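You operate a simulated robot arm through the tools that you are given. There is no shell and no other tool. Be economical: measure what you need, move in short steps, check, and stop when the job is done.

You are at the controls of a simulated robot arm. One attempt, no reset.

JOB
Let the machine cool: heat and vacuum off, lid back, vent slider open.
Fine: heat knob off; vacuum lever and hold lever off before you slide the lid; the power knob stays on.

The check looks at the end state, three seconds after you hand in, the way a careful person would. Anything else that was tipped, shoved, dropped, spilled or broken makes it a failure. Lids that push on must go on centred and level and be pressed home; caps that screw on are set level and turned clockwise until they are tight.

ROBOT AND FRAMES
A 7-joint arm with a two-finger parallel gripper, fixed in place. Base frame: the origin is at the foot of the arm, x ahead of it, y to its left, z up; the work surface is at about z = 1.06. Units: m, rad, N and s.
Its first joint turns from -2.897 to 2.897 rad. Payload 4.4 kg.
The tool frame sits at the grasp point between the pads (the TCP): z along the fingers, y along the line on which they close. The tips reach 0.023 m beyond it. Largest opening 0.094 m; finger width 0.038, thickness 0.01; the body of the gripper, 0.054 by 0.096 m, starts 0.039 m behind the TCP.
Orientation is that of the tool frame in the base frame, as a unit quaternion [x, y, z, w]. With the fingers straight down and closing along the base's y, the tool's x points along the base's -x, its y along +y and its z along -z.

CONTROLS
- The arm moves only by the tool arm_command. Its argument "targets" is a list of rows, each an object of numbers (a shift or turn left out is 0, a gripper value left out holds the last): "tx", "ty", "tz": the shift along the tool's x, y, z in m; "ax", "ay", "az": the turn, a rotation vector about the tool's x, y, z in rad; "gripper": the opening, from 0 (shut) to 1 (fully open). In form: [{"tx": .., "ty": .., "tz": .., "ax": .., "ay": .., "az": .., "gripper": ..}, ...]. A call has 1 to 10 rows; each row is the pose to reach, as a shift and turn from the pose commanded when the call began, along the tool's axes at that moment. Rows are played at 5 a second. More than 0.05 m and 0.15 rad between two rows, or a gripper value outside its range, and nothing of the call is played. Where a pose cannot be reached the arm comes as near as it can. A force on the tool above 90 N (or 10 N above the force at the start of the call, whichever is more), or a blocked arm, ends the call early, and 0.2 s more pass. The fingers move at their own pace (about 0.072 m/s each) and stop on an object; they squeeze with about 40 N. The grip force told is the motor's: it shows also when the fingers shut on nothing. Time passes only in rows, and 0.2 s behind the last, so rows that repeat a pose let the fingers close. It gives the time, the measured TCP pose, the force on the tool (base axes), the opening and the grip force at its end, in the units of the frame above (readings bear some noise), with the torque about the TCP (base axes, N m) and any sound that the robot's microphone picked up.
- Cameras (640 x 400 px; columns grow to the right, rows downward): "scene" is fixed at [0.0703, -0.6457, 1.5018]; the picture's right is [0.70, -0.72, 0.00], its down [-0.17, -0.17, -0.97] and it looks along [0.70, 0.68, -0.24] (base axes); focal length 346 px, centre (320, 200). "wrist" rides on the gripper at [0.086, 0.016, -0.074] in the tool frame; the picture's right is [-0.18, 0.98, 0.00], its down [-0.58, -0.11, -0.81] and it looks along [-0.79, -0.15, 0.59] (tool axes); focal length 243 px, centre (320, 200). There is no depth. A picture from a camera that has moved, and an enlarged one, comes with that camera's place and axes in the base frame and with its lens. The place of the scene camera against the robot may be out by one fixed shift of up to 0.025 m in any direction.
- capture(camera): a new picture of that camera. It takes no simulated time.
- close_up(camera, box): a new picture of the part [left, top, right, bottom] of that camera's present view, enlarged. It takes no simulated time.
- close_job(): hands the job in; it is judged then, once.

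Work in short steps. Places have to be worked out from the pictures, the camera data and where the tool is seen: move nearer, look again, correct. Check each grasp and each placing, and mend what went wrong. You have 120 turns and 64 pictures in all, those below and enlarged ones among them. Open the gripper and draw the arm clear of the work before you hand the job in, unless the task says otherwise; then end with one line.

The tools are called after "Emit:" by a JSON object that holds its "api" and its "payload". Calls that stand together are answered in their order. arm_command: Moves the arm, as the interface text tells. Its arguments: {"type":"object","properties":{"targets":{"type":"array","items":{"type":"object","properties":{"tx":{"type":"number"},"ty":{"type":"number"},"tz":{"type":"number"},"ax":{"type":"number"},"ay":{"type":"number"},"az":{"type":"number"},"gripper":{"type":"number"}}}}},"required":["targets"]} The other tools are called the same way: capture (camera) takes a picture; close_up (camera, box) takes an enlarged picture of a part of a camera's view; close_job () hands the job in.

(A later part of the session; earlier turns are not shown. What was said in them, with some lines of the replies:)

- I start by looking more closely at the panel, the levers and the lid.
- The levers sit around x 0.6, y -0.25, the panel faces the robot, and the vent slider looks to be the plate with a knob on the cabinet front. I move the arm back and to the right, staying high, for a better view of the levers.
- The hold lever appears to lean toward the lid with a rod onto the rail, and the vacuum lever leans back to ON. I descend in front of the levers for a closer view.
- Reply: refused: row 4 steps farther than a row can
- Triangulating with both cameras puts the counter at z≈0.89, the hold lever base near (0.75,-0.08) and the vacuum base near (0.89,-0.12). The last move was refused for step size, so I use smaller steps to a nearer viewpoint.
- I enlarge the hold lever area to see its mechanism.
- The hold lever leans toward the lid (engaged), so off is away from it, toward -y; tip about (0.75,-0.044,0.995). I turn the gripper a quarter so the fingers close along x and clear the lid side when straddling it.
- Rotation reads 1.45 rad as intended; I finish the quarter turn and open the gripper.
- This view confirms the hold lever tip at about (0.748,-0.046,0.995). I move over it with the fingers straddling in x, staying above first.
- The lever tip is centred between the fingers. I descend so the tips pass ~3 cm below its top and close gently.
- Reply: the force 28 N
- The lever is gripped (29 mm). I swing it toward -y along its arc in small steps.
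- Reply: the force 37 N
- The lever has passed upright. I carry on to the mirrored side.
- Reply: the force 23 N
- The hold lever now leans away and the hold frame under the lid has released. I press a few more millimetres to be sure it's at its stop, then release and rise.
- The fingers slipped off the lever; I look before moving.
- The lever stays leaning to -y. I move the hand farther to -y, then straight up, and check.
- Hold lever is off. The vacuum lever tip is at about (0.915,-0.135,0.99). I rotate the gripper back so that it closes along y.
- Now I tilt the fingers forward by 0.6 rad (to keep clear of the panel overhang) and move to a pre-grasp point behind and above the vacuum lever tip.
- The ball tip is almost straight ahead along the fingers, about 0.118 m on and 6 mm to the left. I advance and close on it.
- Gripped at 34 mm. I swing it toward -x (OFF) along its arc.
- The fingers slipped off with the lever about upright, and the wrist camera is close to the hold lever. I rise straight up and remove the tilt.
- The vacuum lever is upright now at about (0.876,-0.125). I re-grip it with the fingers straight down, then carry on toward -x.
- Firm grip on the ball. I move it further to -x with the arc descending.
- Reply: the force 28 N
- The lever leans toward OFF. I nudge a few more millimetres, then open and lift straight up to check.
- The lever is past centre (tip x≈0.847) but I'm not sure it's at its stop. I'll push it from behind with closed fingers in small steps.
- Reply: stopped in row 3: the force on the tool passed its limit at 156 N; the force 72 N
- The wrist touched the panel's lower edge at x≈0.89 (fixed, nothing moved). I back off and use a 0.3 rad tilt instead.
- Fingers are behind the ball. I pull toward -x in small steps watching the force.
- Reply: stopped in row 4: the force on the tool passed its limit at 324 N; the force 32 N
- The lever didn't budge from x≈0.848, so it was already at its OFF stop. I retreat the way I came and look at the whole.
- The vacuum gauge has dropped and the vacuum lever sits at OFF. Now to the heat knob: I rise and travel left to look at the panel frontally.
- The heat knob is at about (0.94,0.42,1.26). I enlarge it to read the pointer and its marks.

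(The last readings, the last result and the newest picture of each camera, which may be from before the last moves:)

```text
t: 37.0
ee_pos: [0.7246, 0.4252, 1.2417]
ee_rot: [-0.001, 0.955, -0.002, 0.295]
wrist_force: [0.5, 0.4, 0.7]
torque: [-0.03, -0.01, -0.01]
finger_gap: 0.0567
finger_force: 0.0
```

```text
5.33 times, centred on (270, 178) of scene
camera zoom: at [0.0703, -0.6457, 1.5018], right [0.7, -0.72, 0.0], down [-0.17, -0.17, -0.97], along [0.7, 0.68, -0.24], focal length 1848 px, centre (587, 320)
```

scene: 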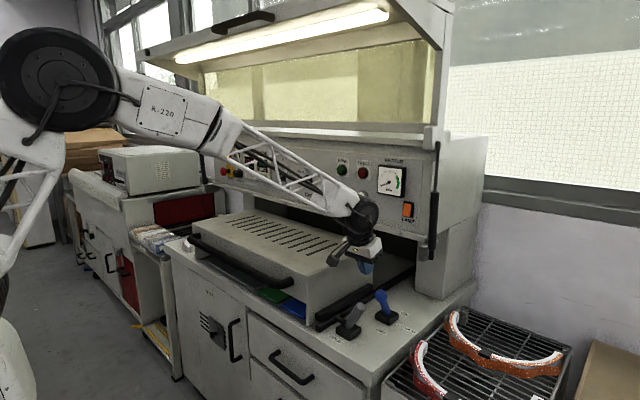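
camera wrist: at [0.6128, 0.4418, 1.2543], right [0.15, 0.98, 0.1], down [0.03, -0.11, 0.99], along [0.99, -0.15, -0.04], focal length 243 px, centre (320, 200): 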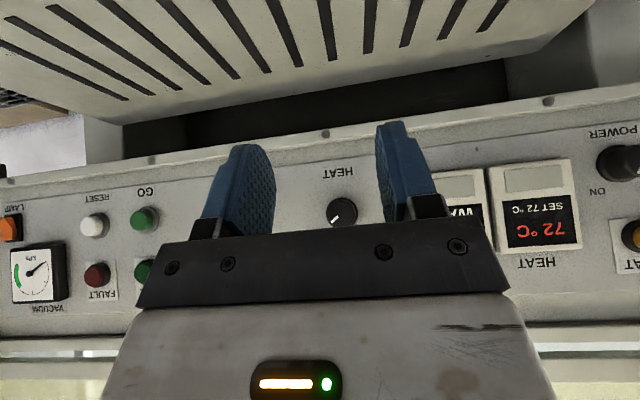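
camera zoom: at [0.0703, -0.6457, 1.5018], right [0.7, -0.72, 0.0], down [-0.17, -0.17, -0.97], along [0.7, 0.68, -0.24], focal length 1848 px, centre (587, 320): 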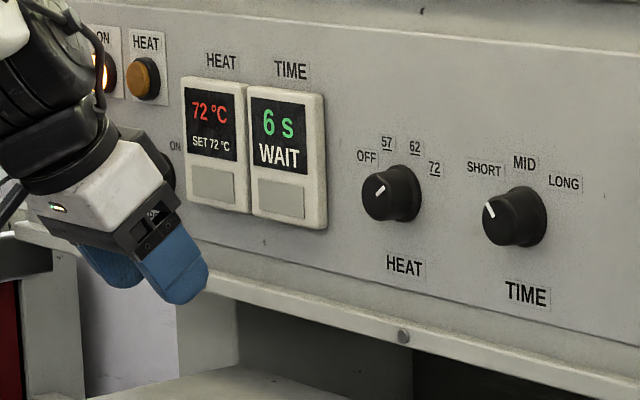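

The heat knob points at 72 (about +48°) and OFF is about -48°, so it needs ~96° counter-clockwise. I bring the tool to point straight at the panel.

Emit:
{"api": "arm_command", "payload": {"targets": [{"ay": -0.14, "gripper": 0.72}, {"ay": -0.28}, {"ay": -0.42}, {"ay": -0.56}, {"ay": -0.7}, {"ay": -0.84}, {"ay": -0.975}]}}

Emit:
{"api": "arm_command", "payload": {"targets": [{"az": 0.14}, {"az": 0.28}, {"az": 0.42}, {"az": 0.56}, {"az": 0.7}, {"az": 0.84}]}}

Emit:
{"api": "capture", "payload": {"camera": "wrist"}}

Emit:
{"api": "close_up", "payload": {"camera": "scene", "box": [160, 120, 340, 240]}}

```text
t: 38.6
ee_pos: [0.724, 0.4241, 1.2426]
ee_rot: [-0.001, 0.705, -0.001, 0.709]
wrist_force: [-1.1, 0.5, 0.6]
torque: [-0.01, 0.02, 0.02]
finger_gap: 0.0677
finger_force: 0.1
```

```text
t: 40.0
ee_pos: [0.7231, 0.425, 1.2404]
ee_rot: [0.288, 0.645, 0.289, 0.646]
wrist_force: [-0.8, -0.6, 1.6]
torque: [0.0, 0.03, -0.04]
finger_gap: 0.0675
finger_force: 0.1
```

```text
22 pictures are left
camera wrist: at [0.6506, 0.4996, 1.1955], right [0.0, 0.52, 0.85], down [-0.81, -0.51, 0.31], along [0.59, -0.69, 0.42], focal length 243 px, centre (320, 200)
```

wrist: 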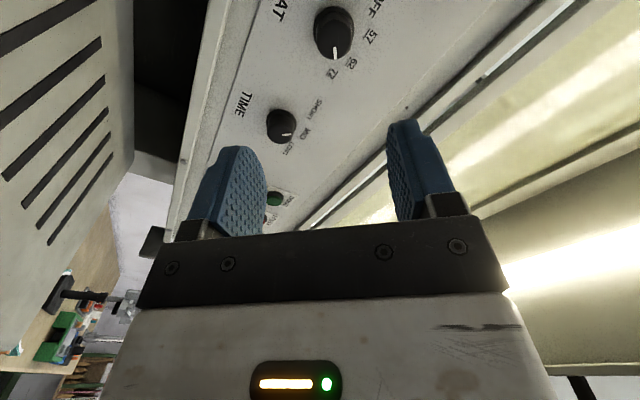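

```text
3.33 times, centred on (250, 180) of scene
camera zoom: at [0.0703, -0.6457, 1.5018], right [0.7, -0.72, 0.0], down [-0.17, -0.17, -0.97], along [0.7, 0.68, -0.24], focal length 1155 px, centre (553, 267)
```

zoom: 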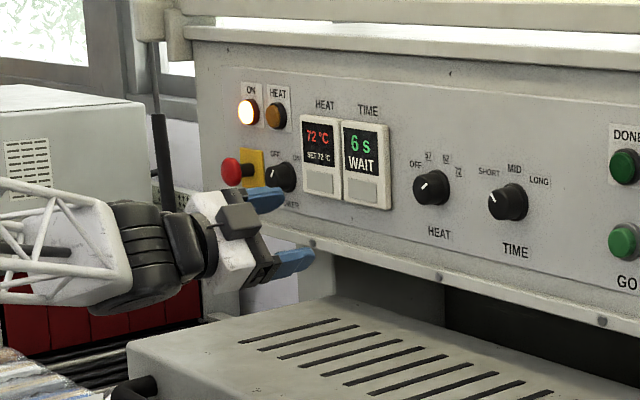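

Two views agree the knob is at y 0.42, z 1.26. I align with it and advance to just in front of it.

Emit:
{"api": "arm_command", "payload": {"targets": [{"tx": -0.017, "ty": 0.0116, "tz": 0.03}, {"tx": -0.017, "ty": 0.0116, "tz": 0.07}, {"tx": -0.017, "ty": 0.0116, "tz": 0.11}, {"tx": -0.017, "ty": 0.0116, "tz": 0.15}]}}

Emit:
{"api": "capture", "payload": {"camera": "wrist"}}

Emit:
{"api": "close_up", "payload": {"camera": "scene", "box": [220, 140, 340, 220]}}

```text
t: 41.0
ee_pos: [0.8732, 0.4206, 1.2637]
ee_rot: [0.287, 0.645, 0.287, 0.647]
wrist_force: [1.1, -0.2, -0.5]
torque: [-0.03, 0.06, -0.03]
finger_gap: 0.0676
finger_force: 0.0
```

```text
20 pictures are left
camera wrist: at [0.7998, 0.4956, 1.2166], right [0.0, 0.52, 0.85], down [-0.81, -0.5, 0.31], along [0.59, -0.69, 0.42], focal length 243 px, centre (320, 200)
```

wrist: 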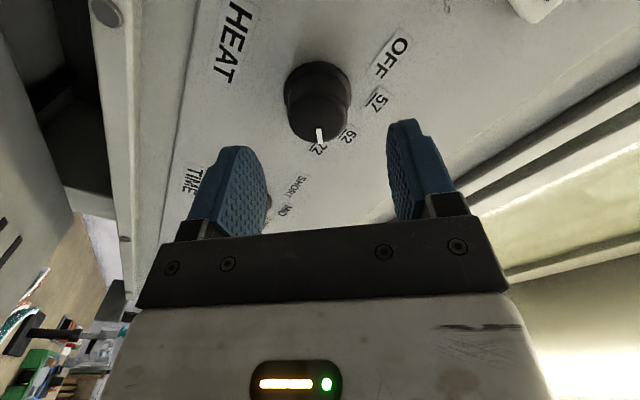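

```text
5.00 times, centred on (280, 180) of scene
camera zoom: at [0.0703, -0.6457, 1.5018], right [0.7, -0.72, 0.0], down [-0.17, -0.17, -0.97], along [0.7, 0.68, -0.24], focal length 1732 px, centre (520, 300)
```

zoom: 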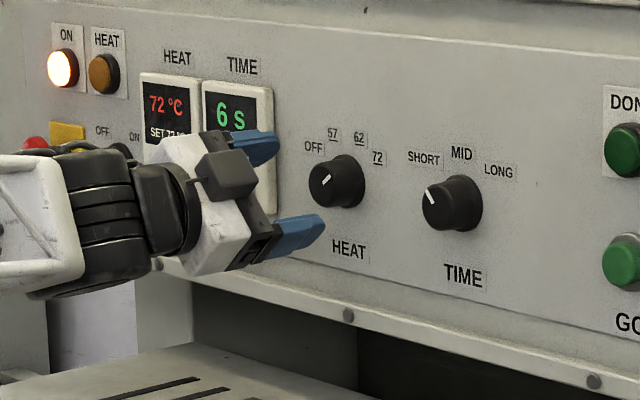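

Aligned to within 4 mm. I correct, advance around the knob in small steps, then close.

Emit:
{"api": "arm_command", "payload": {"targets": [{"tx": -0.0017, "ty": -0.004, "tz": 0.015}, {"tx": -0.0017, "ty": -0.004, "tz": 0.03}, {"tx": -0.0017, "ty": -0.004, "tz": 0.04}, {"tx": -0.0017, "ty": -0.004, "tz": 0.05}, {"tx": -0.0017, "ty": -0.004, "tz": 0.055}, {"tx": -0.0017, "ty": -0.004, "tz": 0.06}]}}

Emit:
{"api": "capture", "payload": {"camera": "wrist"}}

```text
t: 42.3
ee_pos: [0.9265, 0.4184, 1.2636]
ee_rot: [0.286, 0.645, 0.288, 0.647]
wrist_force: [-67.3, -16.5, -0.3]
torque: [-0.76, 2.29, -1.98]
finger_gap: 0.0728
finger_force: 6.1
stopped in row 6: the force on the tool passed its limit at 118 N (the readings are from after the stop); the commanded pose is now the measured one
```

```text
18 pictures are left
camera wrist: at [0.8535, 0.4925, 1.2165], right [0.0, 0.52, 0.85], down [-0.81, -0.51, 0.31], along [0.59, -0.69, 0.42], focal length 243 px, centre (320, 200)
```

wrist: 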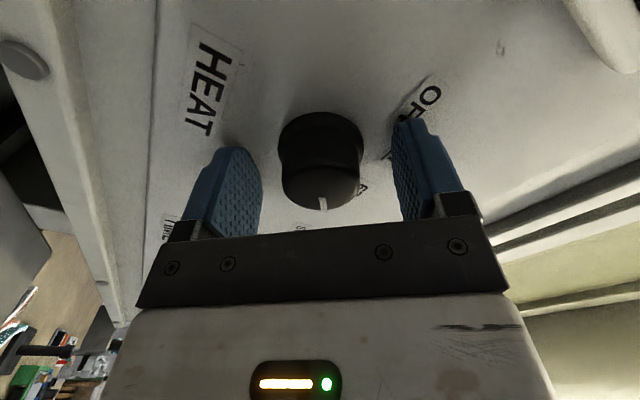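

The fingertips touch the panel face around the knob. I back off 5 mm and close on the knob.

Emit:
{"api": "arm_command", "payload": {"targets": [{"tz": -0.005}, {"tz": -0.005, "gripper": 0.4}, {"tz": -0.005, "gripper": 0.2}, {"tz": -0.005, "gripper": 0.2}]}}

Emit:
{"api": "capture", "payload": {"camera": "wrist"}}

```text
t: 43.3
ee_pos: [0.9229, 0.4181, 1.263]
ee_rot: [0.286, 0.645, 0.289, 0.647]
wrist_force: [13.9, 24.5, 15.8]
torque: [-0.14, -0.2, 0.48]
finger_gap: 0.043
finger_force: 45.5
```

```text
17 pictures are left
camera wrist: at [0.8502, 0.4931, 1.2168], right [-0.01, 0.52, 0.85], down [-0.81, -0.51, 0.3], along [0.59, -0.69, 0.42], focal length 243 px, centre (320, 200)
```

wrist: 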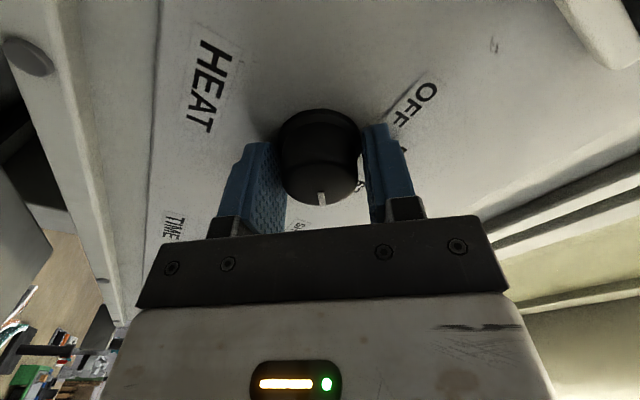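

Firm grip on the knob (43 mm). I turn counter-clockwise, in two calls.

Emit:
{"api": "arm_command", "payload": {"targets": [{"az": -0.12, "ty": 0.001}, {"az": -0.24, "ty": 0.001}, {"az": -0.36, "ty": 0.001}, {"az": -0.48, "ty": 0.001}, {"az": -0.6, "ty": 0.001}, {"az": -0.72, "ty": 0.001}, {"az": -0.84, "ty": 0.001}]}}

Emit:
{"api": "close_up", "payload": {"camera": "scene", "box": [220, 140, 340, 220]}}

```text
t: 44.9
ee_pos: [0.9217, 0.4197, 1.2617]
ee_rot: [-0.003, 0.706, 0.0, 0.708]
wrist_force: [-9.3, 55.2, 28.0]
torque: [0.06, -0.48, 1.29]
finger_gap: 0.0425
finger_force: 45.4
```

```text
5.00 times, centred on (280, 180) of scene
camera zoom: at [0.0703, -0.6457, 1.5018], right [0.7, -0.72, 0.0], down [-0.17, -0.17, -0.97], along [0.7, 0.68, -0.24], focal length 1732 px, centre (520, 300)
```

zoom: 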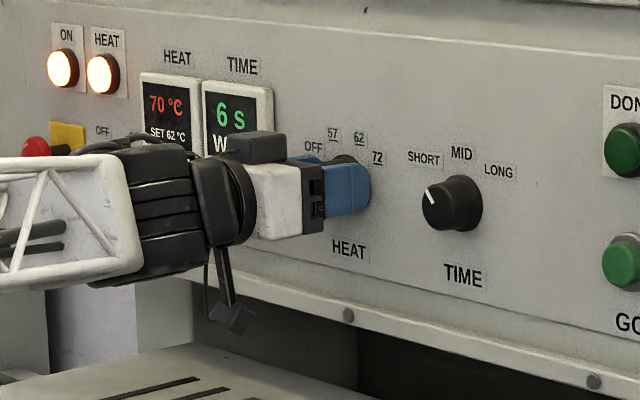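

The display reads SET 62, so the knob follows. I continue another ~0.85 rad, easing the side force.

Emit:
{"api": "arm_command", "payload": {"targets": [{"az": -0.12, "ty": 0.002, "tx": -0.001}, {"az": -0.24, "ty": 0.003, "tx": -0.001}, {"az": -0.36, "ty": 0.003, "tx": -0.001}, {"az": -0.48, "ty": 0.003, "tx": -0.001}, {"az": -0.6, "ty": 0.003, "tx": -0.001}, {"az": -0.72, "ty": 0.003, "tx": -0.001}, {"az": -0.84, "ty": 0.003, "tx": -0.001}]}}

Emit:
{"api": "close_up", "payload": {"camera": "scene", "box": [220, 140, 340, 220]}}

```text
t: 46.5
ee_pos: [0.9234, 0.4197, 1.2613]
ee_rot: [-0.289, 0.645, -0.29, 0.645]
wrist_force: [-24.9, -32.0, -11.2]
torque: [0.0, 0.1, -0.81]
finger_gap: 0.0429
finger_force: 44.6
```

```text
5.00 times, centred on (280, 180) of scene
camera zoom: at [0.0703, -0.6457, 1.5018], right [0.7, -0.72, 0.0], down [-0.17, -0.17, -0.97], along [0.7, 0.68, -0.24], focal length 1732 px, centre (520, 300)
```

zoom: 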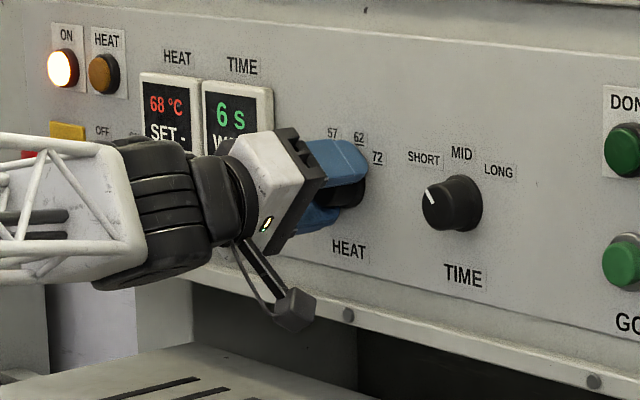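

The display shows "SET -" and the heat lamp is out. I open and withdraw straight back, then check the knob's pointer.

Emit:
{"api": "arm_command", "payload": {"targets": [{"gripper": 0.7}, {"gripper": 0.7}, {"tz": -0.03}, {"tz": -0.07}, {"tz": -0.11}, {"tz": -0.15}, {"tz": -0.19}]}}

Emit:
{"api": "close_up", "payload": {"camera": "scene", "box": [200, 130, 340, 220]}}

```text
t: 48.1
ee_pos: [0.7322, 0.4203, 1.2624]
ee_rot: [-0.29, 0.644, -0.289, 0.646]
wrist_force: [-0.2, 0.1, -0.9]
torque: [-0.01, -0.03, 0.01]
finger_gap: 0.0658
finger_force: 0.1
```

```text
4.44 times, centred on (270, 175) of scene
camera zoom: at [0.0703, -0.6457, 1.5018], right [0.7, -0.72, 0.0], down [-0.17, -0.17, -0.97], along [0.7, 0.68, -0.24], focal length 1540 px, centre (542, 311)
```

zoom: 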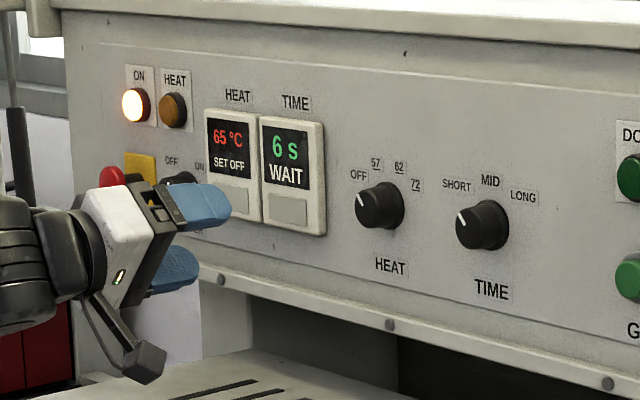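

The display says "SET OFF" and power is still on. Now the lid: I back away and roll the gripper so the fingers close vertically, to take the lid's front handle bar.

Emit:
{"api": "arm_command", "payload": {"targets": [{"tz": -0.04, "az": -0.12}, {"tz": -0.08, "az": -0.24}, {"tz": -0.12, "az": -0.36}, {"tz": -0.16, "az": -0.48}, {"tz": -0.19, "az": -0.6}, {"tz": -0.19, "az": -0.73}]}}

Emit:
{"api": "capture", "payload": {"camera": "wrist"}}

Emit:
{"api": "capture", "payload": {"camera": "scene"}}

```text
t: 49.5
ee_pos: [0.5438, 0.4197, 1.2636]
ee_rot: [0.5, -0.498, 0.501, -0.501]
wrist_force: [0.0, -0.1, -0.3]
torque: [-0.04, -0.02, -0.03]
finger_gap: 0.0657
finger_force: 0.1
```

```text
13 pictures are left
camera wrist: at [0.4708, 0.3328, 1.2471], right [0.0, 0.18, -0.98], down [-0.81, 0.58, 0.1], along [0.59, 0.79, 0.15], focal length 243 px, centre (320, 200)
```

wrist: 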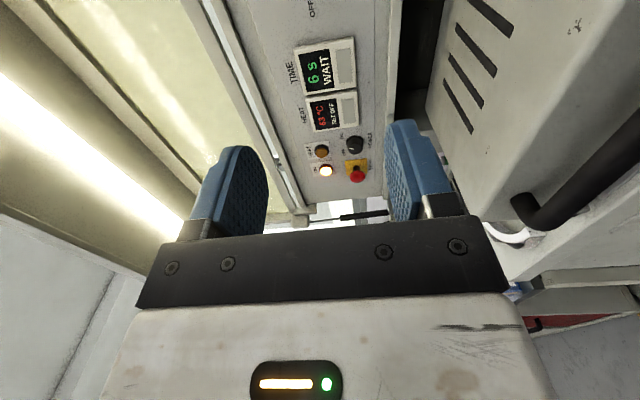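

```text
12 pictures are left
```

scene: 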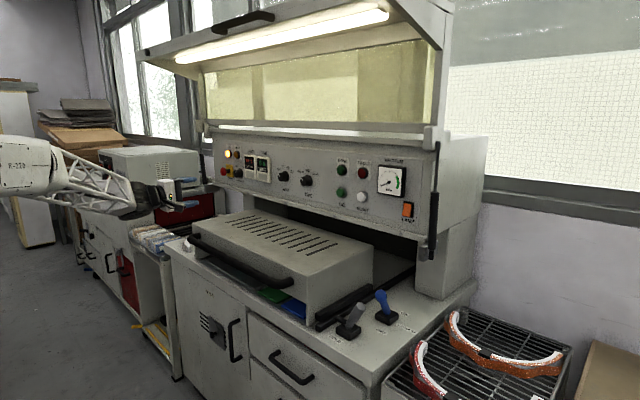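

Combining both views, the handle bar is at roughly x≈0.60, z≈1.05. I back up a little, move to mid-handle height and look again.

Emit:
{"api": "arm_command", "payload": {"targets": [{"tz": -0.04}, {"tz": -0.06, "ty": 0.04}, {"tz": -0.06, "ty": 0.08, "tx": 0.02}, {"tz": -0.06, "ty": 0.12, "tx": 0.04}, {"tz": -0.06, "ty": 0.16, "tx": 0.06}, {"tz": -0.06, "ty": 0.205, "tx": 0.06}]}}

Emit:
{"api": "capture", "payload": {"camera": "wrist"}}

```text
t: 50.9
ee_pos: [0.4819, 0.3591, 1.0564]
ee_rot: [-0.5, 0.498, -0.501, 0.501]
wrist_force: [0.3, 0.2, -0.4]
torque: [0.04, -0.01, 0.02]
finger_gap: 0.0659
finger_force: 0.0
```

```text
11 pictures are left
camera wrist: at [0.4102, 0.2724, 1.0404], right [0.0, 0.18, -0.98], down [-0.81, 0.58, 0.11], along [0.59, 0.79, 0.15], focal length 243 px, centre (320, 200)
```

wrist: 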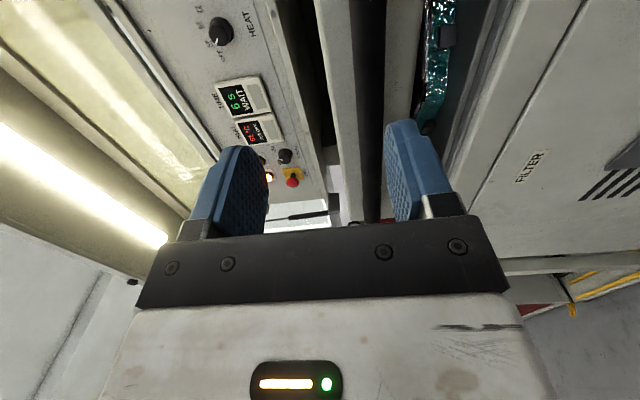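

Now the bar shows clearly between the finger planes; with the scene line it comes out at x≈0.655, z≈1.015. I lower 4 cm and approach part-way.

Emit:
{"api": "arm_command", "payload": {"targets": [{"ty": 0.041}, {"ty": 0.041, "tz": 0.04}, {"ty": 0.041, "tz": 0.08}, {"ty": 0.041, "tz": 0.11}]}}

Emit:
{"api": "capture", "payload": {"camera": "wrist"}}

```text
t: 51.9
ee_pos: [0.5927, 0.3591, 1.0159]
ee_rot: [-0.5, 0.498, -0.501, 0.502]
wrist_force: [0.6, 0.1, 0.3]
torque: [0.0, 0.02, 0.01]
finger_gap: 0.0657
finger_force: 0.2
```

```text
10 pictures are left
camera wrist: at [0.5206, 0.2727, 1.0], right [0.0, 0.18, -0.98], down [-0.81, 0.58, 0.1], along [0.59, 0.79, 0.15], focal length 243 px, centre (320, 200)
```

wrist: 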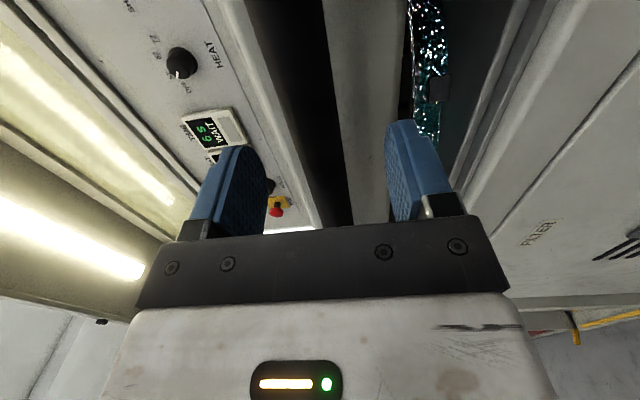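

Intersecting the two wrist views places the bar at about x 0.64, z 1.017, centred on the fingers. I advance and close on it.

Emit:
{"api": "arm_command", "payload": {"targets": [{"tz": 0.02}, {"tz": 0.035}, {"tz": 0.048}, {"tz": 0.048, "gripper": 0.35}, {"tz": 0.048, "gripper": 0.1}, {"tz": 0.048, "gripper": 0.1}]}}

Emit:
{"api": "close_up", "payload": {"camera": "scene", "box": [160, 180, 340, 310]}}

```text
t: 53.3
ee_pos: [0.6417, 0.3589, 1.0187]
ee_rot: [0.5, -0.498, 0.501, -0.501]
wrist_force: [4.5, -1.3, 21.5]
torque: [0.2, 0.31, -0.04]
finger_gap: 0.0267
finger_force: 44.9
```

```text
3.08 times, centred on (250, 245) of scene
camera zoom: at [0.0703, -0.6457, 1.5018], right [0.7, -0.72, 0.0], down [-0.17, -0.17, -0.97], along [0.7, 0.68, -0.24], focal length 1066 px, centre (535, 62)
```

zoom: 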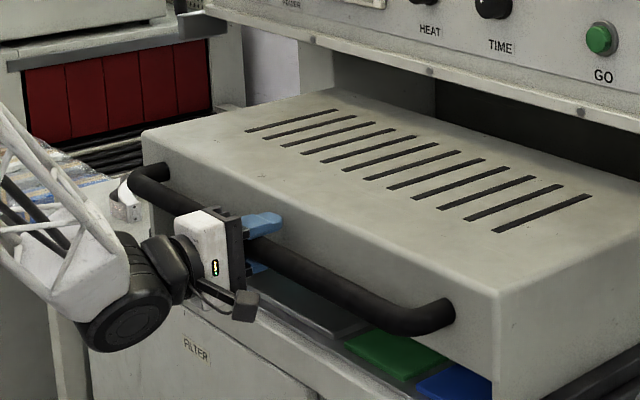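

The handle is held (27 mm). I slide the lid back (+x) in small steps.

Emit:
{"api": "arm_command", "payload": {"targets": [{"tz": 0.01, "ty": -0.001}, {"tz": 0.02, "ty": -0.001}, {"tz": 0.03, "ty": -0.001}, {"tz": 0.045, "ty": -0.001}, {"tz": 0.06, "ty": -0.001}]}}

Emit:
{"api": "close_up", "payload": {"camera": "scene", "box": [140, 160, 440, 350]}}

```text
t: 54.5
ee_pos: [0.7014, 0.3603, 1.0176]
ee_rot: [-0.499, 0.498, -0.501, 0.502]
wrist_force: [-1.4, -30.7, 30.5]
torque: [0.37, 0.45, 0.03]
finger_gap: 0.0267
finger_force: 45.2
```

```text
2.11 times, centred on (290, 255) of scene
camera zoom: at [0.0703, -0.6457, 1.5018], right [0.7, -0.72, 0.0], down [-0.17, -0.17, -0.97], along [0.7, 0.68, -0.24], focal length 729 px, centre (383, 84)
```

zoom: 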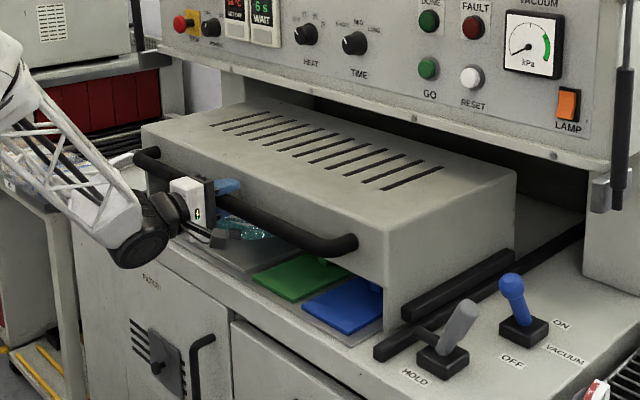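

The lid slides freely, with the items under it undisturbed and the wrist joint above the counter. I continue, easing the side load.

Emit:
{"api": "arm_command", "payload": {"targets": [{"tz": 0.015, "ty": -0.001, "tx": 0.001}, {"tz": 0.03, "ty": -0.001, "tx": 0.0015}, {"tz": 0.045, "ty": -0.001, "tx": 0.0015}, {"tz": 0.06, "ty": -0.001, "tx": 0.0015}, {"tz": 0.075, "ty": -0.001, "tx": 0.0015}, {"tz": 0.09, "ty": -0.001, "tx": 0.0015}]}}

Emit:
{"api": "close_up", "payload": {"camera": "scene", "box": [140, 160, 440, 350]}}

```text
t: 55.9
ee_pos: [0.792, 0.3595, 1.0194]
ee_rot: [0.501, -0.499, 0.5, -0.5]
wrist_force: [-1.8, 29.4, 2.0]
torque: [0.68, -0.01, -1.0]
finger_gap: 0.0273
finger_force: 44.6
```

```text
2.11 times, centred on (290, 255) of scene
camera zoom: at [0.0703, -0.6457, 1.5018], right [0.7, -0.72, 0.0], down [-0.17, -0.17, -0.97], along [0.7, 0.68, -0.24], focal length 729 px, centre (383, 84)
```

zoom: 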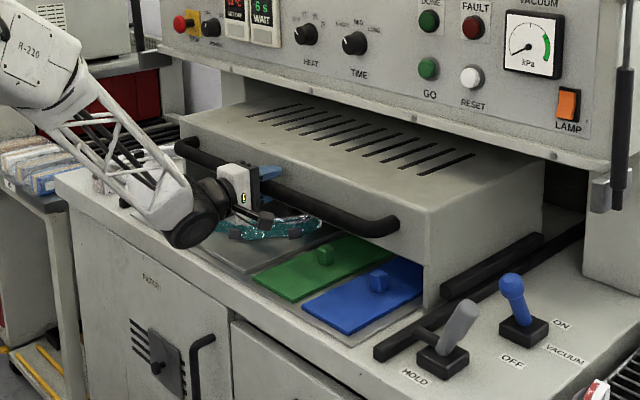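

A teal frame lies under the lid right below the hand, so I pivot the hand about the bar by 0.7 rad to raise the wrist well above it before going on.

Emit:
{"api": "arm_command", "payload": {"targets": [{"ax": -0.1}, {"ax": -0.2}, {"ax": -0.3}, {"ax": -0.4}, {"ax": -0.5}, {"ax": -0.6}, {"ax": -0.7}]}}

```text
t: 57.5
ee_pos: [0.7937, 0.3588, 1.0208]
ee_rot: [0.641, -0.639, 0.301, -0.299]
wrist_force: [2.7, 2.6, -26.8]
torque: [0.43, -0.06, -1.14]
finger_gap: 0.0264
finger_force: 44.9
```

Pivoted cleanly. I continue pushing along +x.

Emit:
{"api": "arm_command", "payload": {"targets": [{"tz": 0.012, "ty": -0.0087}, {"tz": 0.0235, "ty": -0.0183}, {"tz": 0.035, "ty": -0.028}, {"tz": 0.0465, "ty": -0.0377}, {"tz": 0.058, "ty": -0.0473}, {"tz": 0.0695, "ty": -0.057}]}}

Emit:
{"api": "close_up", "payload": {"camera": "scene", "box": [140, 160, 440, 350]}}

```text
t: 58.9
ee_pos: [0.8844, 0.3596, 1.0198]
ee_rot: [0.641, -0.64, 0.299, -0.301]
wrist_force: [-0.1, -5.4, 17.7]
torque: [0.07, -0.17, -0.98]
finger_gap: 0.027
finger_force: 44.8
```

```text
2.11 times, centred on (290, 255) of scene
camera zoom: at [0.0703, -0.6457, 1.5018], right [0.7, -0.72, 0.0], down [-0.17, -0.17, -0.97], along [0.7, 0.68, -0.24], focal length 729 px, centre (383, 84)
```

zoom: 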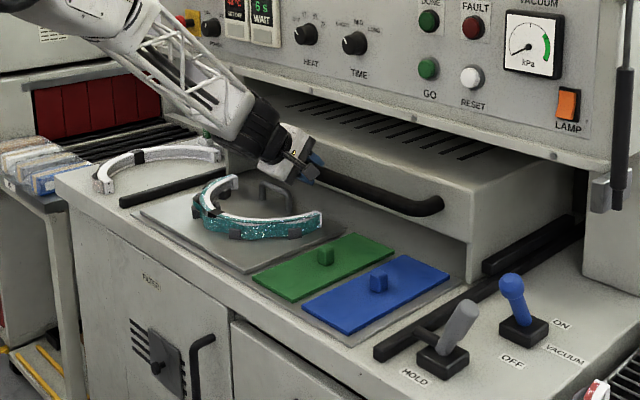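

The lid still moves freely and the frame on the tray is untouched. I continue toward the back stop.

Emit:
{"api": "arm_command", "payload": {"targets": [{"tz": 0.0115, "ty": -0.0107}, {"tz": 0.023, "ty": -0.0203}, {"tz": 0.0345, "ty": -0.03}, {"tz": 0.046, "ty": -0.0396}, {"tz": 0.0575, "ty": -0.0493}]}}

```text
t: 60.1
ee_pos: [0.9587, 0.3602, 1.0199]
ee_rot: [0.641, -0.64, 0.3, -0.3]
wrist_force: [1.9, 12.7, 14.5]
torque: [0.54, -0.12, -0.79]
finger_gap: 0.0267
finger_force: 45.1
```

Still free at x=0.96. I push on carefully in smaller steps.

Emit:
{"api": "arm_command", "payload": {"targets": [{"tz": 0.0076, "ty": -0.0064}, {"tz": 0.0153, "ty": -0.0129}, {"tz": 0.023, "ty": -0.0193}, {"tz": 0.0306, "ty": -0.0258}, {"tz": 0.0383, "ty": -0.0322}]}}

Emit:
{"api": "capture", "payload": {"camera": "scene"}}

```text
t: 61.0
ee_pos: [0.9843, 0.3588, 1.0063]
ee_rot: [0.644, -0.642, 0.297, -0.292]
wrist_force: [-39.4, -1.9, -7.4]
torque: [1.35, -0.31, -0.85]
finger_gap: 0.0269
finger_force: 45.3
stopped in row 4: the force on the tool passed its limit at 128 N (the readings are from after the stop); the commanded pose is now the measured one
```

```text
5 pictures are left
```

scene: 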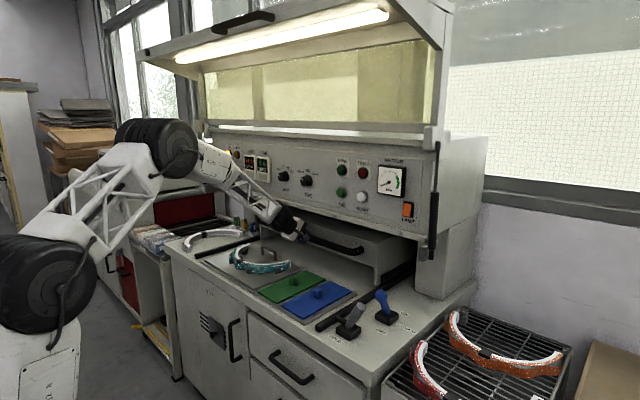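

The hand slid along its own finger direction when it stopped, so the lid has met its back stop (bar at about x 0.97). I release and withdraw along the fingers.

Emit:
{"api": "arm_command", "payload": {"targets": [{"tz": -0.004, "gripper": 0.6}, {"tz": -0.004, "gripper": 0.6}, {"tz": -0.03}, {"tz": -0.07}, {"tz": -0.11}, {"tz": -0.15}, {"tz": -0.19}, {"tz": -0.23}]}}

```text
t: 62.8
ee_pos: [0.8117, 0.3587, 1.1606]
ee_rot: [0.644, -0.641, 0.297, -0.293]
wrist_force: [-0.5, 0.1, 0.0]
torque: [-0.01, -0.03, -0.01]
finger_gap: 0.0563
finger_force: 0.0
```

Now the vent: I enlarge the slotted plate on the cabinet door.

Emit:
{"api": "close_up", "payload": {"camera": "scene", "box": [170, 270, 270, 380]}}

```text
3.64 times, centred on (220, 325) of scene
camera zoom: at [0.0703, -0.6457, 1.5018], right [0.7, -0.72, 0.0], down [-0.17, -0.17, -0.97], along [0.7, 0.68, -0.24], focal length 1260 px, centre (684, -254)
```

zoom: 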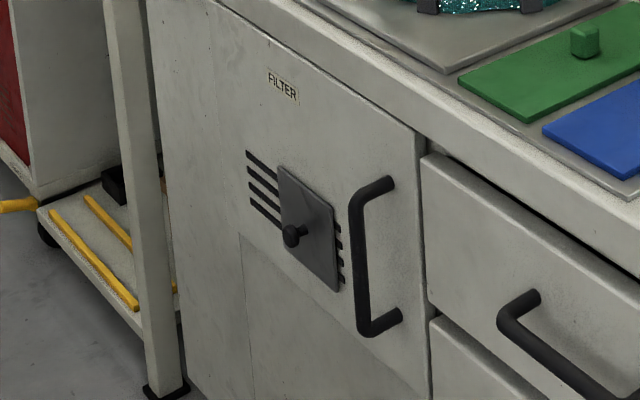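

The door's slots are partly covered by a sliding plate with a knob; I need a close frontal view to decide which way opens. First I withdraw and roll the hand back.

Emit:
{"api": "arm_command", "payload": {"targets": [{"tz": -0.0275, "ty": 0.0232, "az": 0.1}, {"tz": -0.055, "ty": 0.0464, "az": 0.24}, {"tz": -0.0825, "ty": 0.0696, "az": 0.38}, {"tz": -0.11, "ty": 0.0928, "az": 0.52}, {"tz": -0.1375, "ty": 0.116, "az": 0.66}, {"tz": -0.165, "ty": 0.1392, "az": 0.8}, {"tz": -0.1925, "ty": 0.1624, "az": 0.94}, {"tz": -0.22, "ty": 0.1856, "az": 1.08}, {"tz": -0.2475, "ty": 0.2088, "az": 1.22}, {"tz": -0.275, "ty": 0.232, "az": 1.36}]}}

Emit:
{"api": "arm_command", "payload": {"targets": [{"az": 0.105}, {"az": 0.2108}]}}

```text
t: 65.0
ee_pos: [0.4517, 0.359, 1.1615]
ee_rot: [-0.096, 0.903, -0.047, 0.415]
wrist_force: [0.2, -0.2, -0.8]
torque: [-0.03, -0.02, 0.0]
finger_gap: 0.0566
finger_force: 0.1
```

```text
t: 65.6
ee_pos: [0.4525, 0.3607, 1.1635]
ee_rot: [-0.002, 0.908, -0.001, 0.419]
wrist_force: [0.4, 0.2, -0.5]
torque: [-0.01, -0.03, -0.01]
finger_gap: 0.0563
finger_force: 0.0
```

Now I lower in front of the cabinet to view the vent.

Emit:
{"api": "arm_command", "payload": {"targets": [{"tx": 0.0313, "tz": 0.0267, "ty": 0.019}, {"tx": 0.0626, "tz": 0.0533, "ty": 0.038}, {"tx": 0.0939, "tz": 0.08, "ty": 0.057}, {"tx": 0.1252, "tz": 0.1067, "ty": 0.076, "ay": 0.05}, {"tx": 0.1565, "tz": 0.1333, "ty": 0.095, "ay": 0.1}, {"tx": 0.1878, "tz": 0.16, "ty": 0.114, "ay": 0.15}, {"tx": 0.219, "tz": 0.1867, "ty": 0.133, "ay": 0.2}, {"tx": 0.25, "tz": 0.2133, "ty": 0.152, "ay": 0.265}, {"tx": 0.2816, "tz": 0.24, "ty": 0.17, "ay": 0.265}]}}

Emit:
{"api": "close_up", "payload": {"camera": "wrist", "box": [100, 0, 540, 200]}}

```text
t: 67.6
ee_pos: [0.4497, 0.5272, 0.7927]
ee_rot: [-0.002, 0.956, -0.002, 0.294]
wrist_force: [0.2, -0.3, 0.2]
torque: [0.02, 0.02, 0.02]
finger_gap: 0.0564
finger_force: 0.0
```

```text
1.45 times, centred on (320, 100) of wrist
camera zoom: at [0.338, 0.5429, 0.8063], right [0.15, 0.98, 0.1], down [0.03, -0.1, 0.99], along [0.99, -0.15, -0.04], focal length 353 px, centre (320, 346)
```

zoom: 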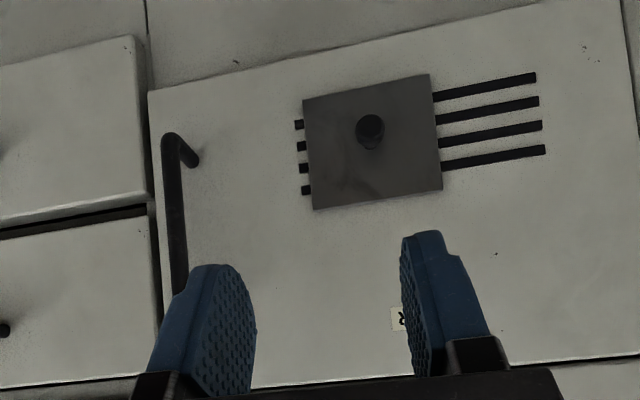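

Frontal view: the plate sits at the -y end of the slots, and the free slot run is on the +y side; the knob is near (0.66,0.559,0.605). I orient the tool straight forward and lower to knob height.

Emit:
{"api": "arm_command", "payload": {"targets": [{"ay": -0.14}, {"ay": -0.28}, {"ay": -0.42}, {"ay": -0.56}, {"ay": -0.7}, {"ay": -0.84}, {"ay": -0.974}]}}

Emit:
{"api": "arm_command", "payload": {"targets": [{"tx": 0.04, "ty": 0.01}, {"tx": 0.08, "ty": 0.02}, {"tx": 0.12, "ty": 0.032}, {"tx": 0.16, "ty": 0.032}, {"tx": 0.187, "ty": 0.032}]}}

Emit:
{"api": "arm_command", "payload": {"targets": [{"tz": 0.04}, {"tz": 0.08}, {"tz": 0.12}, {"tz": 0.14}]}}

Emit:
{"api": "capture", "payload": {"camera": "wrist"}}

```text
t: 69.2
ee_pos: [0.4503, 0.528, 0.7913]
ee_rot: [-0.001, 0.707, -0.002, 0.708]
wrist_force: [-0.8, 0.0, 0.9]
torque: [0.0, -0.01, -0.02]
finger_gap: 0.0566
finger_force: 0.0
```

```text
t: 70.4
ee_pos: [0.4506, 0.5568, 0.6039]
ee_rot: [-0.003, 0.707, -0.001, 0.708]
wrist_force: [0.1, -0.5, 0.3]
torque: [0.01, 0.02, 0.01]
finger_gap: 0.0565
finger_force: 0.0
```

```text
t: 71.4
ee_pos: [0.5903, 0.5571, 0.603]
ee_rot: [-0.004, 0.707, -0.002, 0.707]
wrist_force: [0.3, -0.8, -1.4]
torque: [-0.02, 0.02, 0.0]
finger_gap: 0.0564
finger_force: 0.0
```

```text
2 pictures are left
camera wrist: at [0.5172, 0.5719, 0.5163], right [0.0, 0.98, 0.18], down [-0.81, -0.11, 0.58], along [0.59, -0.14, 0.79], focal length 243 px, centre (320, 200)
```

wrist: 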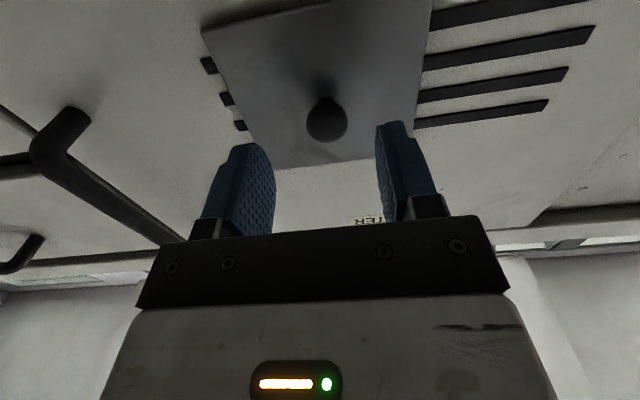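

The knob ball is at about (0.648,0.560,0.609). I nudge into line, advance 6 cm and close on it.

Emit:
{"api": "arm_command", "payload": {"targets": [{"tx": -0.006, "ty": 0.003}, {"tx": -0.006, "ty": 0.003, "tz": 0.03}, {"tx": -0.006, "ty": 0.003, "tz": 0.05}, {"tx": -0.006, "ty": 0.003, "tz": 0.06}, {"tx": -0.006, "ty": 0.003, "tz": 0.06, "gripper": 0.3}, {"tx": -0.006, "ty": 0.003, "tz": 0.06, "gripper": 0.05}, {"tx": -0.006, "ty": 0.003, "tz": 0.06, "gripper": 0.05}]}}

```text
t: 72.3
ee_pos: [0.6399, 0.5623, 0.6107]
ee_rot: [-0.005, 0.706, -0.001, 0.708]
wrist_force: [-40.8, 0.8, 20.0]
torque: [-0.62, 0.25, -1.31]
finger_gap: 0.0564
finger_force: 0.0
stopped in row 4: the force on the tool passed its limit at 128 N (the readings are from after the stop); the commanded pose is now the measured one
```

The fingertips met the plate at x≈0.663. I back off 4 mm and close on the knob.

Emit:
{"api": "arm_command", "payload": {"targets": [{"tz": -0.004}, {"tz": -0.004, "gripper": 0.3}, {"tz": -0.004, "gripper": 0.05}, {"tz": -0.004, "gripper": 0.05}]}}

```text
t: 73.3
ee_pos: [0.6377, 0.5617, 0.6089]
ee_rot: [-0.005, 0.706, -0.001, 0.708]
wrist_force: [1.7, -1.6, -0.8]
torque: [-0.03, 0.19, -0.26]
finger_gap: 0.025
finger_force: 44.7
```

Knob held (25 mm). I first test gently toward -y to learn whether the plate is already at that end.

Emit:
{"api": "arm_command", "payload": {"targets": [{"ty": -0.004}, {"ty": -0.008}]}}

```text
t: 73.9
ee_pos: [0.6375, 0.5532, 0.6103]
ee_rot: [-0.005, 0.706, -0.001, 0.708]
wrist_force: [0.5, 1.7, -2.8]
torque: [0.0, -0.19, 0.05]
finger_gap: 0.0253
finger_force: 45.1
```

It moves freely toward -y, which uncovers more of the slots. I continue that way in small steps to find the end.

Emit:
{"api": "arm_command", "payload": {"targets": [{"ty": -0.01}, {"ty": -0.02}, {"ty": -0.03}, {"ty": -0.04}]}}

```text
t: 74.5
ee_pos: [0.6372, 0.5442, 0.6158]
ee_rot: [-0.007, 0.704, 0.005, 0.71]
wrist_force: [-15.6, 73.4, -5.4]
torque: [0.27, 0.97, 1.06]
finger_gap: 0.038
finger_force: 37.8
stopped in row 3: the force on the tool passed its limit at 97 N (the readings are from after the stop); the commanded pose is now the measured one
```

It stops after ~8 mm, so that end is the closed end (plate flush with the slot ends); open must be toward +y. I re-centre the grip and draw the knob toward +y.

Emit:
{"api": "arm_command", "payload": {"targets": [{"ty": 0.006, "tx": 0.005, "gripper": 0.05}, {"ty": 0.01, "tx": 0.006}, {"ty": 0.02, "tx": 0.006}, {"ty": 0.03, "tx": 0.006}, {"ty": 0.04, "tx": 0.006}]}}

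```text
t: 75.8
ee_pos: [0.6368, 0.5759, 0.6034]
ee_rot: [-0.006, 0.707, 0.002, 0.708]
wrist_force: [4.6, -1.4, -15.2]
torque: [0.16, -0.01, -0.28]
finger_gap: 0.0248
finger_force: 44.8
```

The plate follows (grip 25 mm, low force). I keep going toward +y.

Emit:
{"api": "arm_command", "payload": {"targets": [{"ty": 0.012, "tx": -0.002}, {"ty": 0.024, "tx": -0.003}, {"ty": 0.036, "tx": -0.003}, {"ty": 0.048, "tx": -0.003}, {"ty": 0.06, "tx": -0.003}]}}

```text
t: 77.0
ee_pos: [0.6376, 0.6386, 0.6091]
ee_rot: [-0.006, 0.705, 0.002, 0.709]
wrist_force: [1.7, -1.9, -23.6]
torque: [-0.09, 0.12, 0.04]
finger_gap: 0.0254
finger_force: 45.1
```

Still free. I continue to find the far end.

Emit:
{"api": "arm_command", "payload": {"targets": [{"ty": 0.01, "tx": 0.001}, {"ty": 0.02, "tx": 0.001}, {"ty": 0.03, "tx": 0.001}, {"ty": 0.04, "tx": 0.001}, {"ty": 0.05, "tx": 0.001}]}}

```text
t: 78.0
ee_pos: [0.6371, 0.6674, 0.6045]
ee_rot: [-0.004, 0.706, -0.006, 0.708]
wrist_force: [-11.1, -73.4, 25.0]
torque: [-0.26, -0.27, -0.94]
finger_gap: 0.0373
finger_force: 37.1
stopped in row 4: the force on the tool passed its limit at 98 N (the readings are from after the stop); the commanded pose is now the measured one
```

The far stop is reached (travel ≈0.11 m in all). I release, back off, and look at the vent.

Emit:
{"api": "arm_command", "payload": {"targets": [{"ty": -0.006}, {"ty": -0.006, "gripper": 0.6}, {"ty": -0.006, "gripper": 0.6}, {"ty": -0.006, "tz": -0.04}, {"ty": -0.006, "tz": -0.08}, {"ty": -0.006, "tz": -0.12}, {"ty": -0.006, "tz": -0.16}]}}

Emit:
{"api": "close_up", "payload": {"camera": "scene", "box": [150, 200, 440, 380]}}

```text
t: 79.5
ee_pos: [0.4735, 0.6633, 0.6033]
ee_rot: [-0.004, 0.706, -0.002, 0.708]
wrist_force: [-0.1, 0.2, 0.6]
torque: [0.03, -0.02, -0.01]
finger_gap: 0.0565
finger_force: 0.0
```

```text
2.21 times, centred on (295, 290) of scene
camera zoom: at [0.0703, -0.6457, 1.5018], right [0.7, -0.72, 0.0], down [-0.17, -0.17, -0.97], along [0.7, 0.68, -0.24], focal length 764 px, centre (375, 1)
```

zoom: 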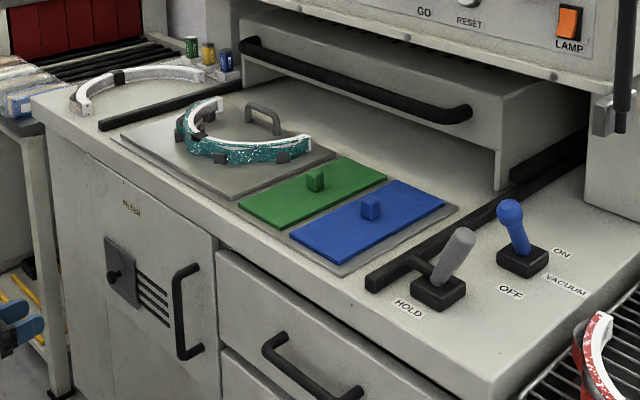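

The plate is fully over to the +y end, so the slots it was covering at the start are bare; levers off, lid back, tray items undisturbed. I bring the arm back and up, clear of the work.

Emit:
{"api": "arm_command", "payload": {"targets": [{"tz": -0.03, "ty": -0.02}, {"tz": -0.04, "ty": -0.05, "tx": -0.02}, {"tz": -0.04, "ty": -0.08, "tx": -0.05}, {"tz": -0.04, "ty": -0.11, "tx": -0.08}, {"tz": -0.04, "ty": -0.13, "tx": -0.12}, {"tz": -0.04, "ty": -0.13, "tx": -0.16}, {"tz": -0.04, "ty": -0.13, "tx": -0.2}, {"tz": -0.04, "ty": -0.13, "tx": -0.24}, {"tz": -0.04, "ty": -0.13, "tx": -0.28}, {"tz": -0.04, "ty": -0.13, "tx": -0.32}]}}

Emit:
{"api": "arm_command", "payload": {"targets": [{"tx": -0.04}, {"tx": -0.08}, {"tx": -0.12}, {"tx": -0.16}, {"tx": -0.2}, {"tx": -0.24}, {"tx": -0.28}]}}

Emit:
{"api": "capture", "payload": {"camera": "scene"}}

```text
t: 81.8
ee_pos: [0.4354, 0.537, 0.9263]
ee_rot: [-0.006, 0.706, -0.001, 0.708]
wrist_force: [1.0, -0.8, 0.1]
torque: [0.0, -0.03, 0.02]
finger_gap: 0.0565
finger_force: 0.0
```

```text
t: 83.3
ee_pos: [0.4343, 0.5406, 1.2037]
ee_rot: [-0.005, 0.706, -0.002, 0.708]
wrist_force: [-0.3, 0.2, 0.3]
torque: [0.02, 0.0, 0.03]
finger_gap: 0.0563
finger_force: 0.1
```

```text
0 pictures are left
```

scene: 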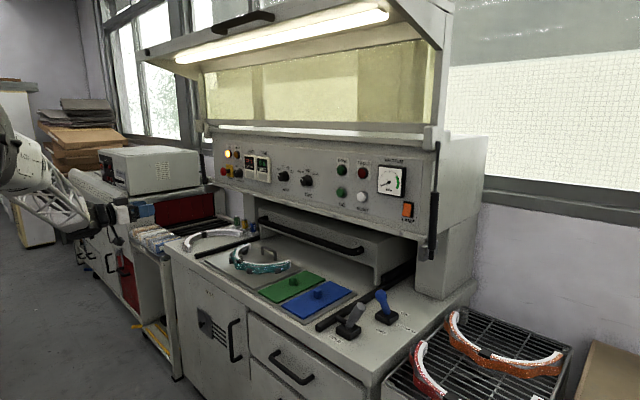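

The final view shows everything in place: power lamp lit, heat off, both levers off, lid back, vent plate moved over, and the arm clear. I hand in the job.

Emit:
{"api": "close_job", "payload": {}}

```text
The job is handed in.
```

The job is handed in: heat knob, vacuum lever and hold lever are off, the lid is at its back stop, and power is still on. The vent slider is at its +y end, which I took as open because it started near the other end and carried no open/closed marks.
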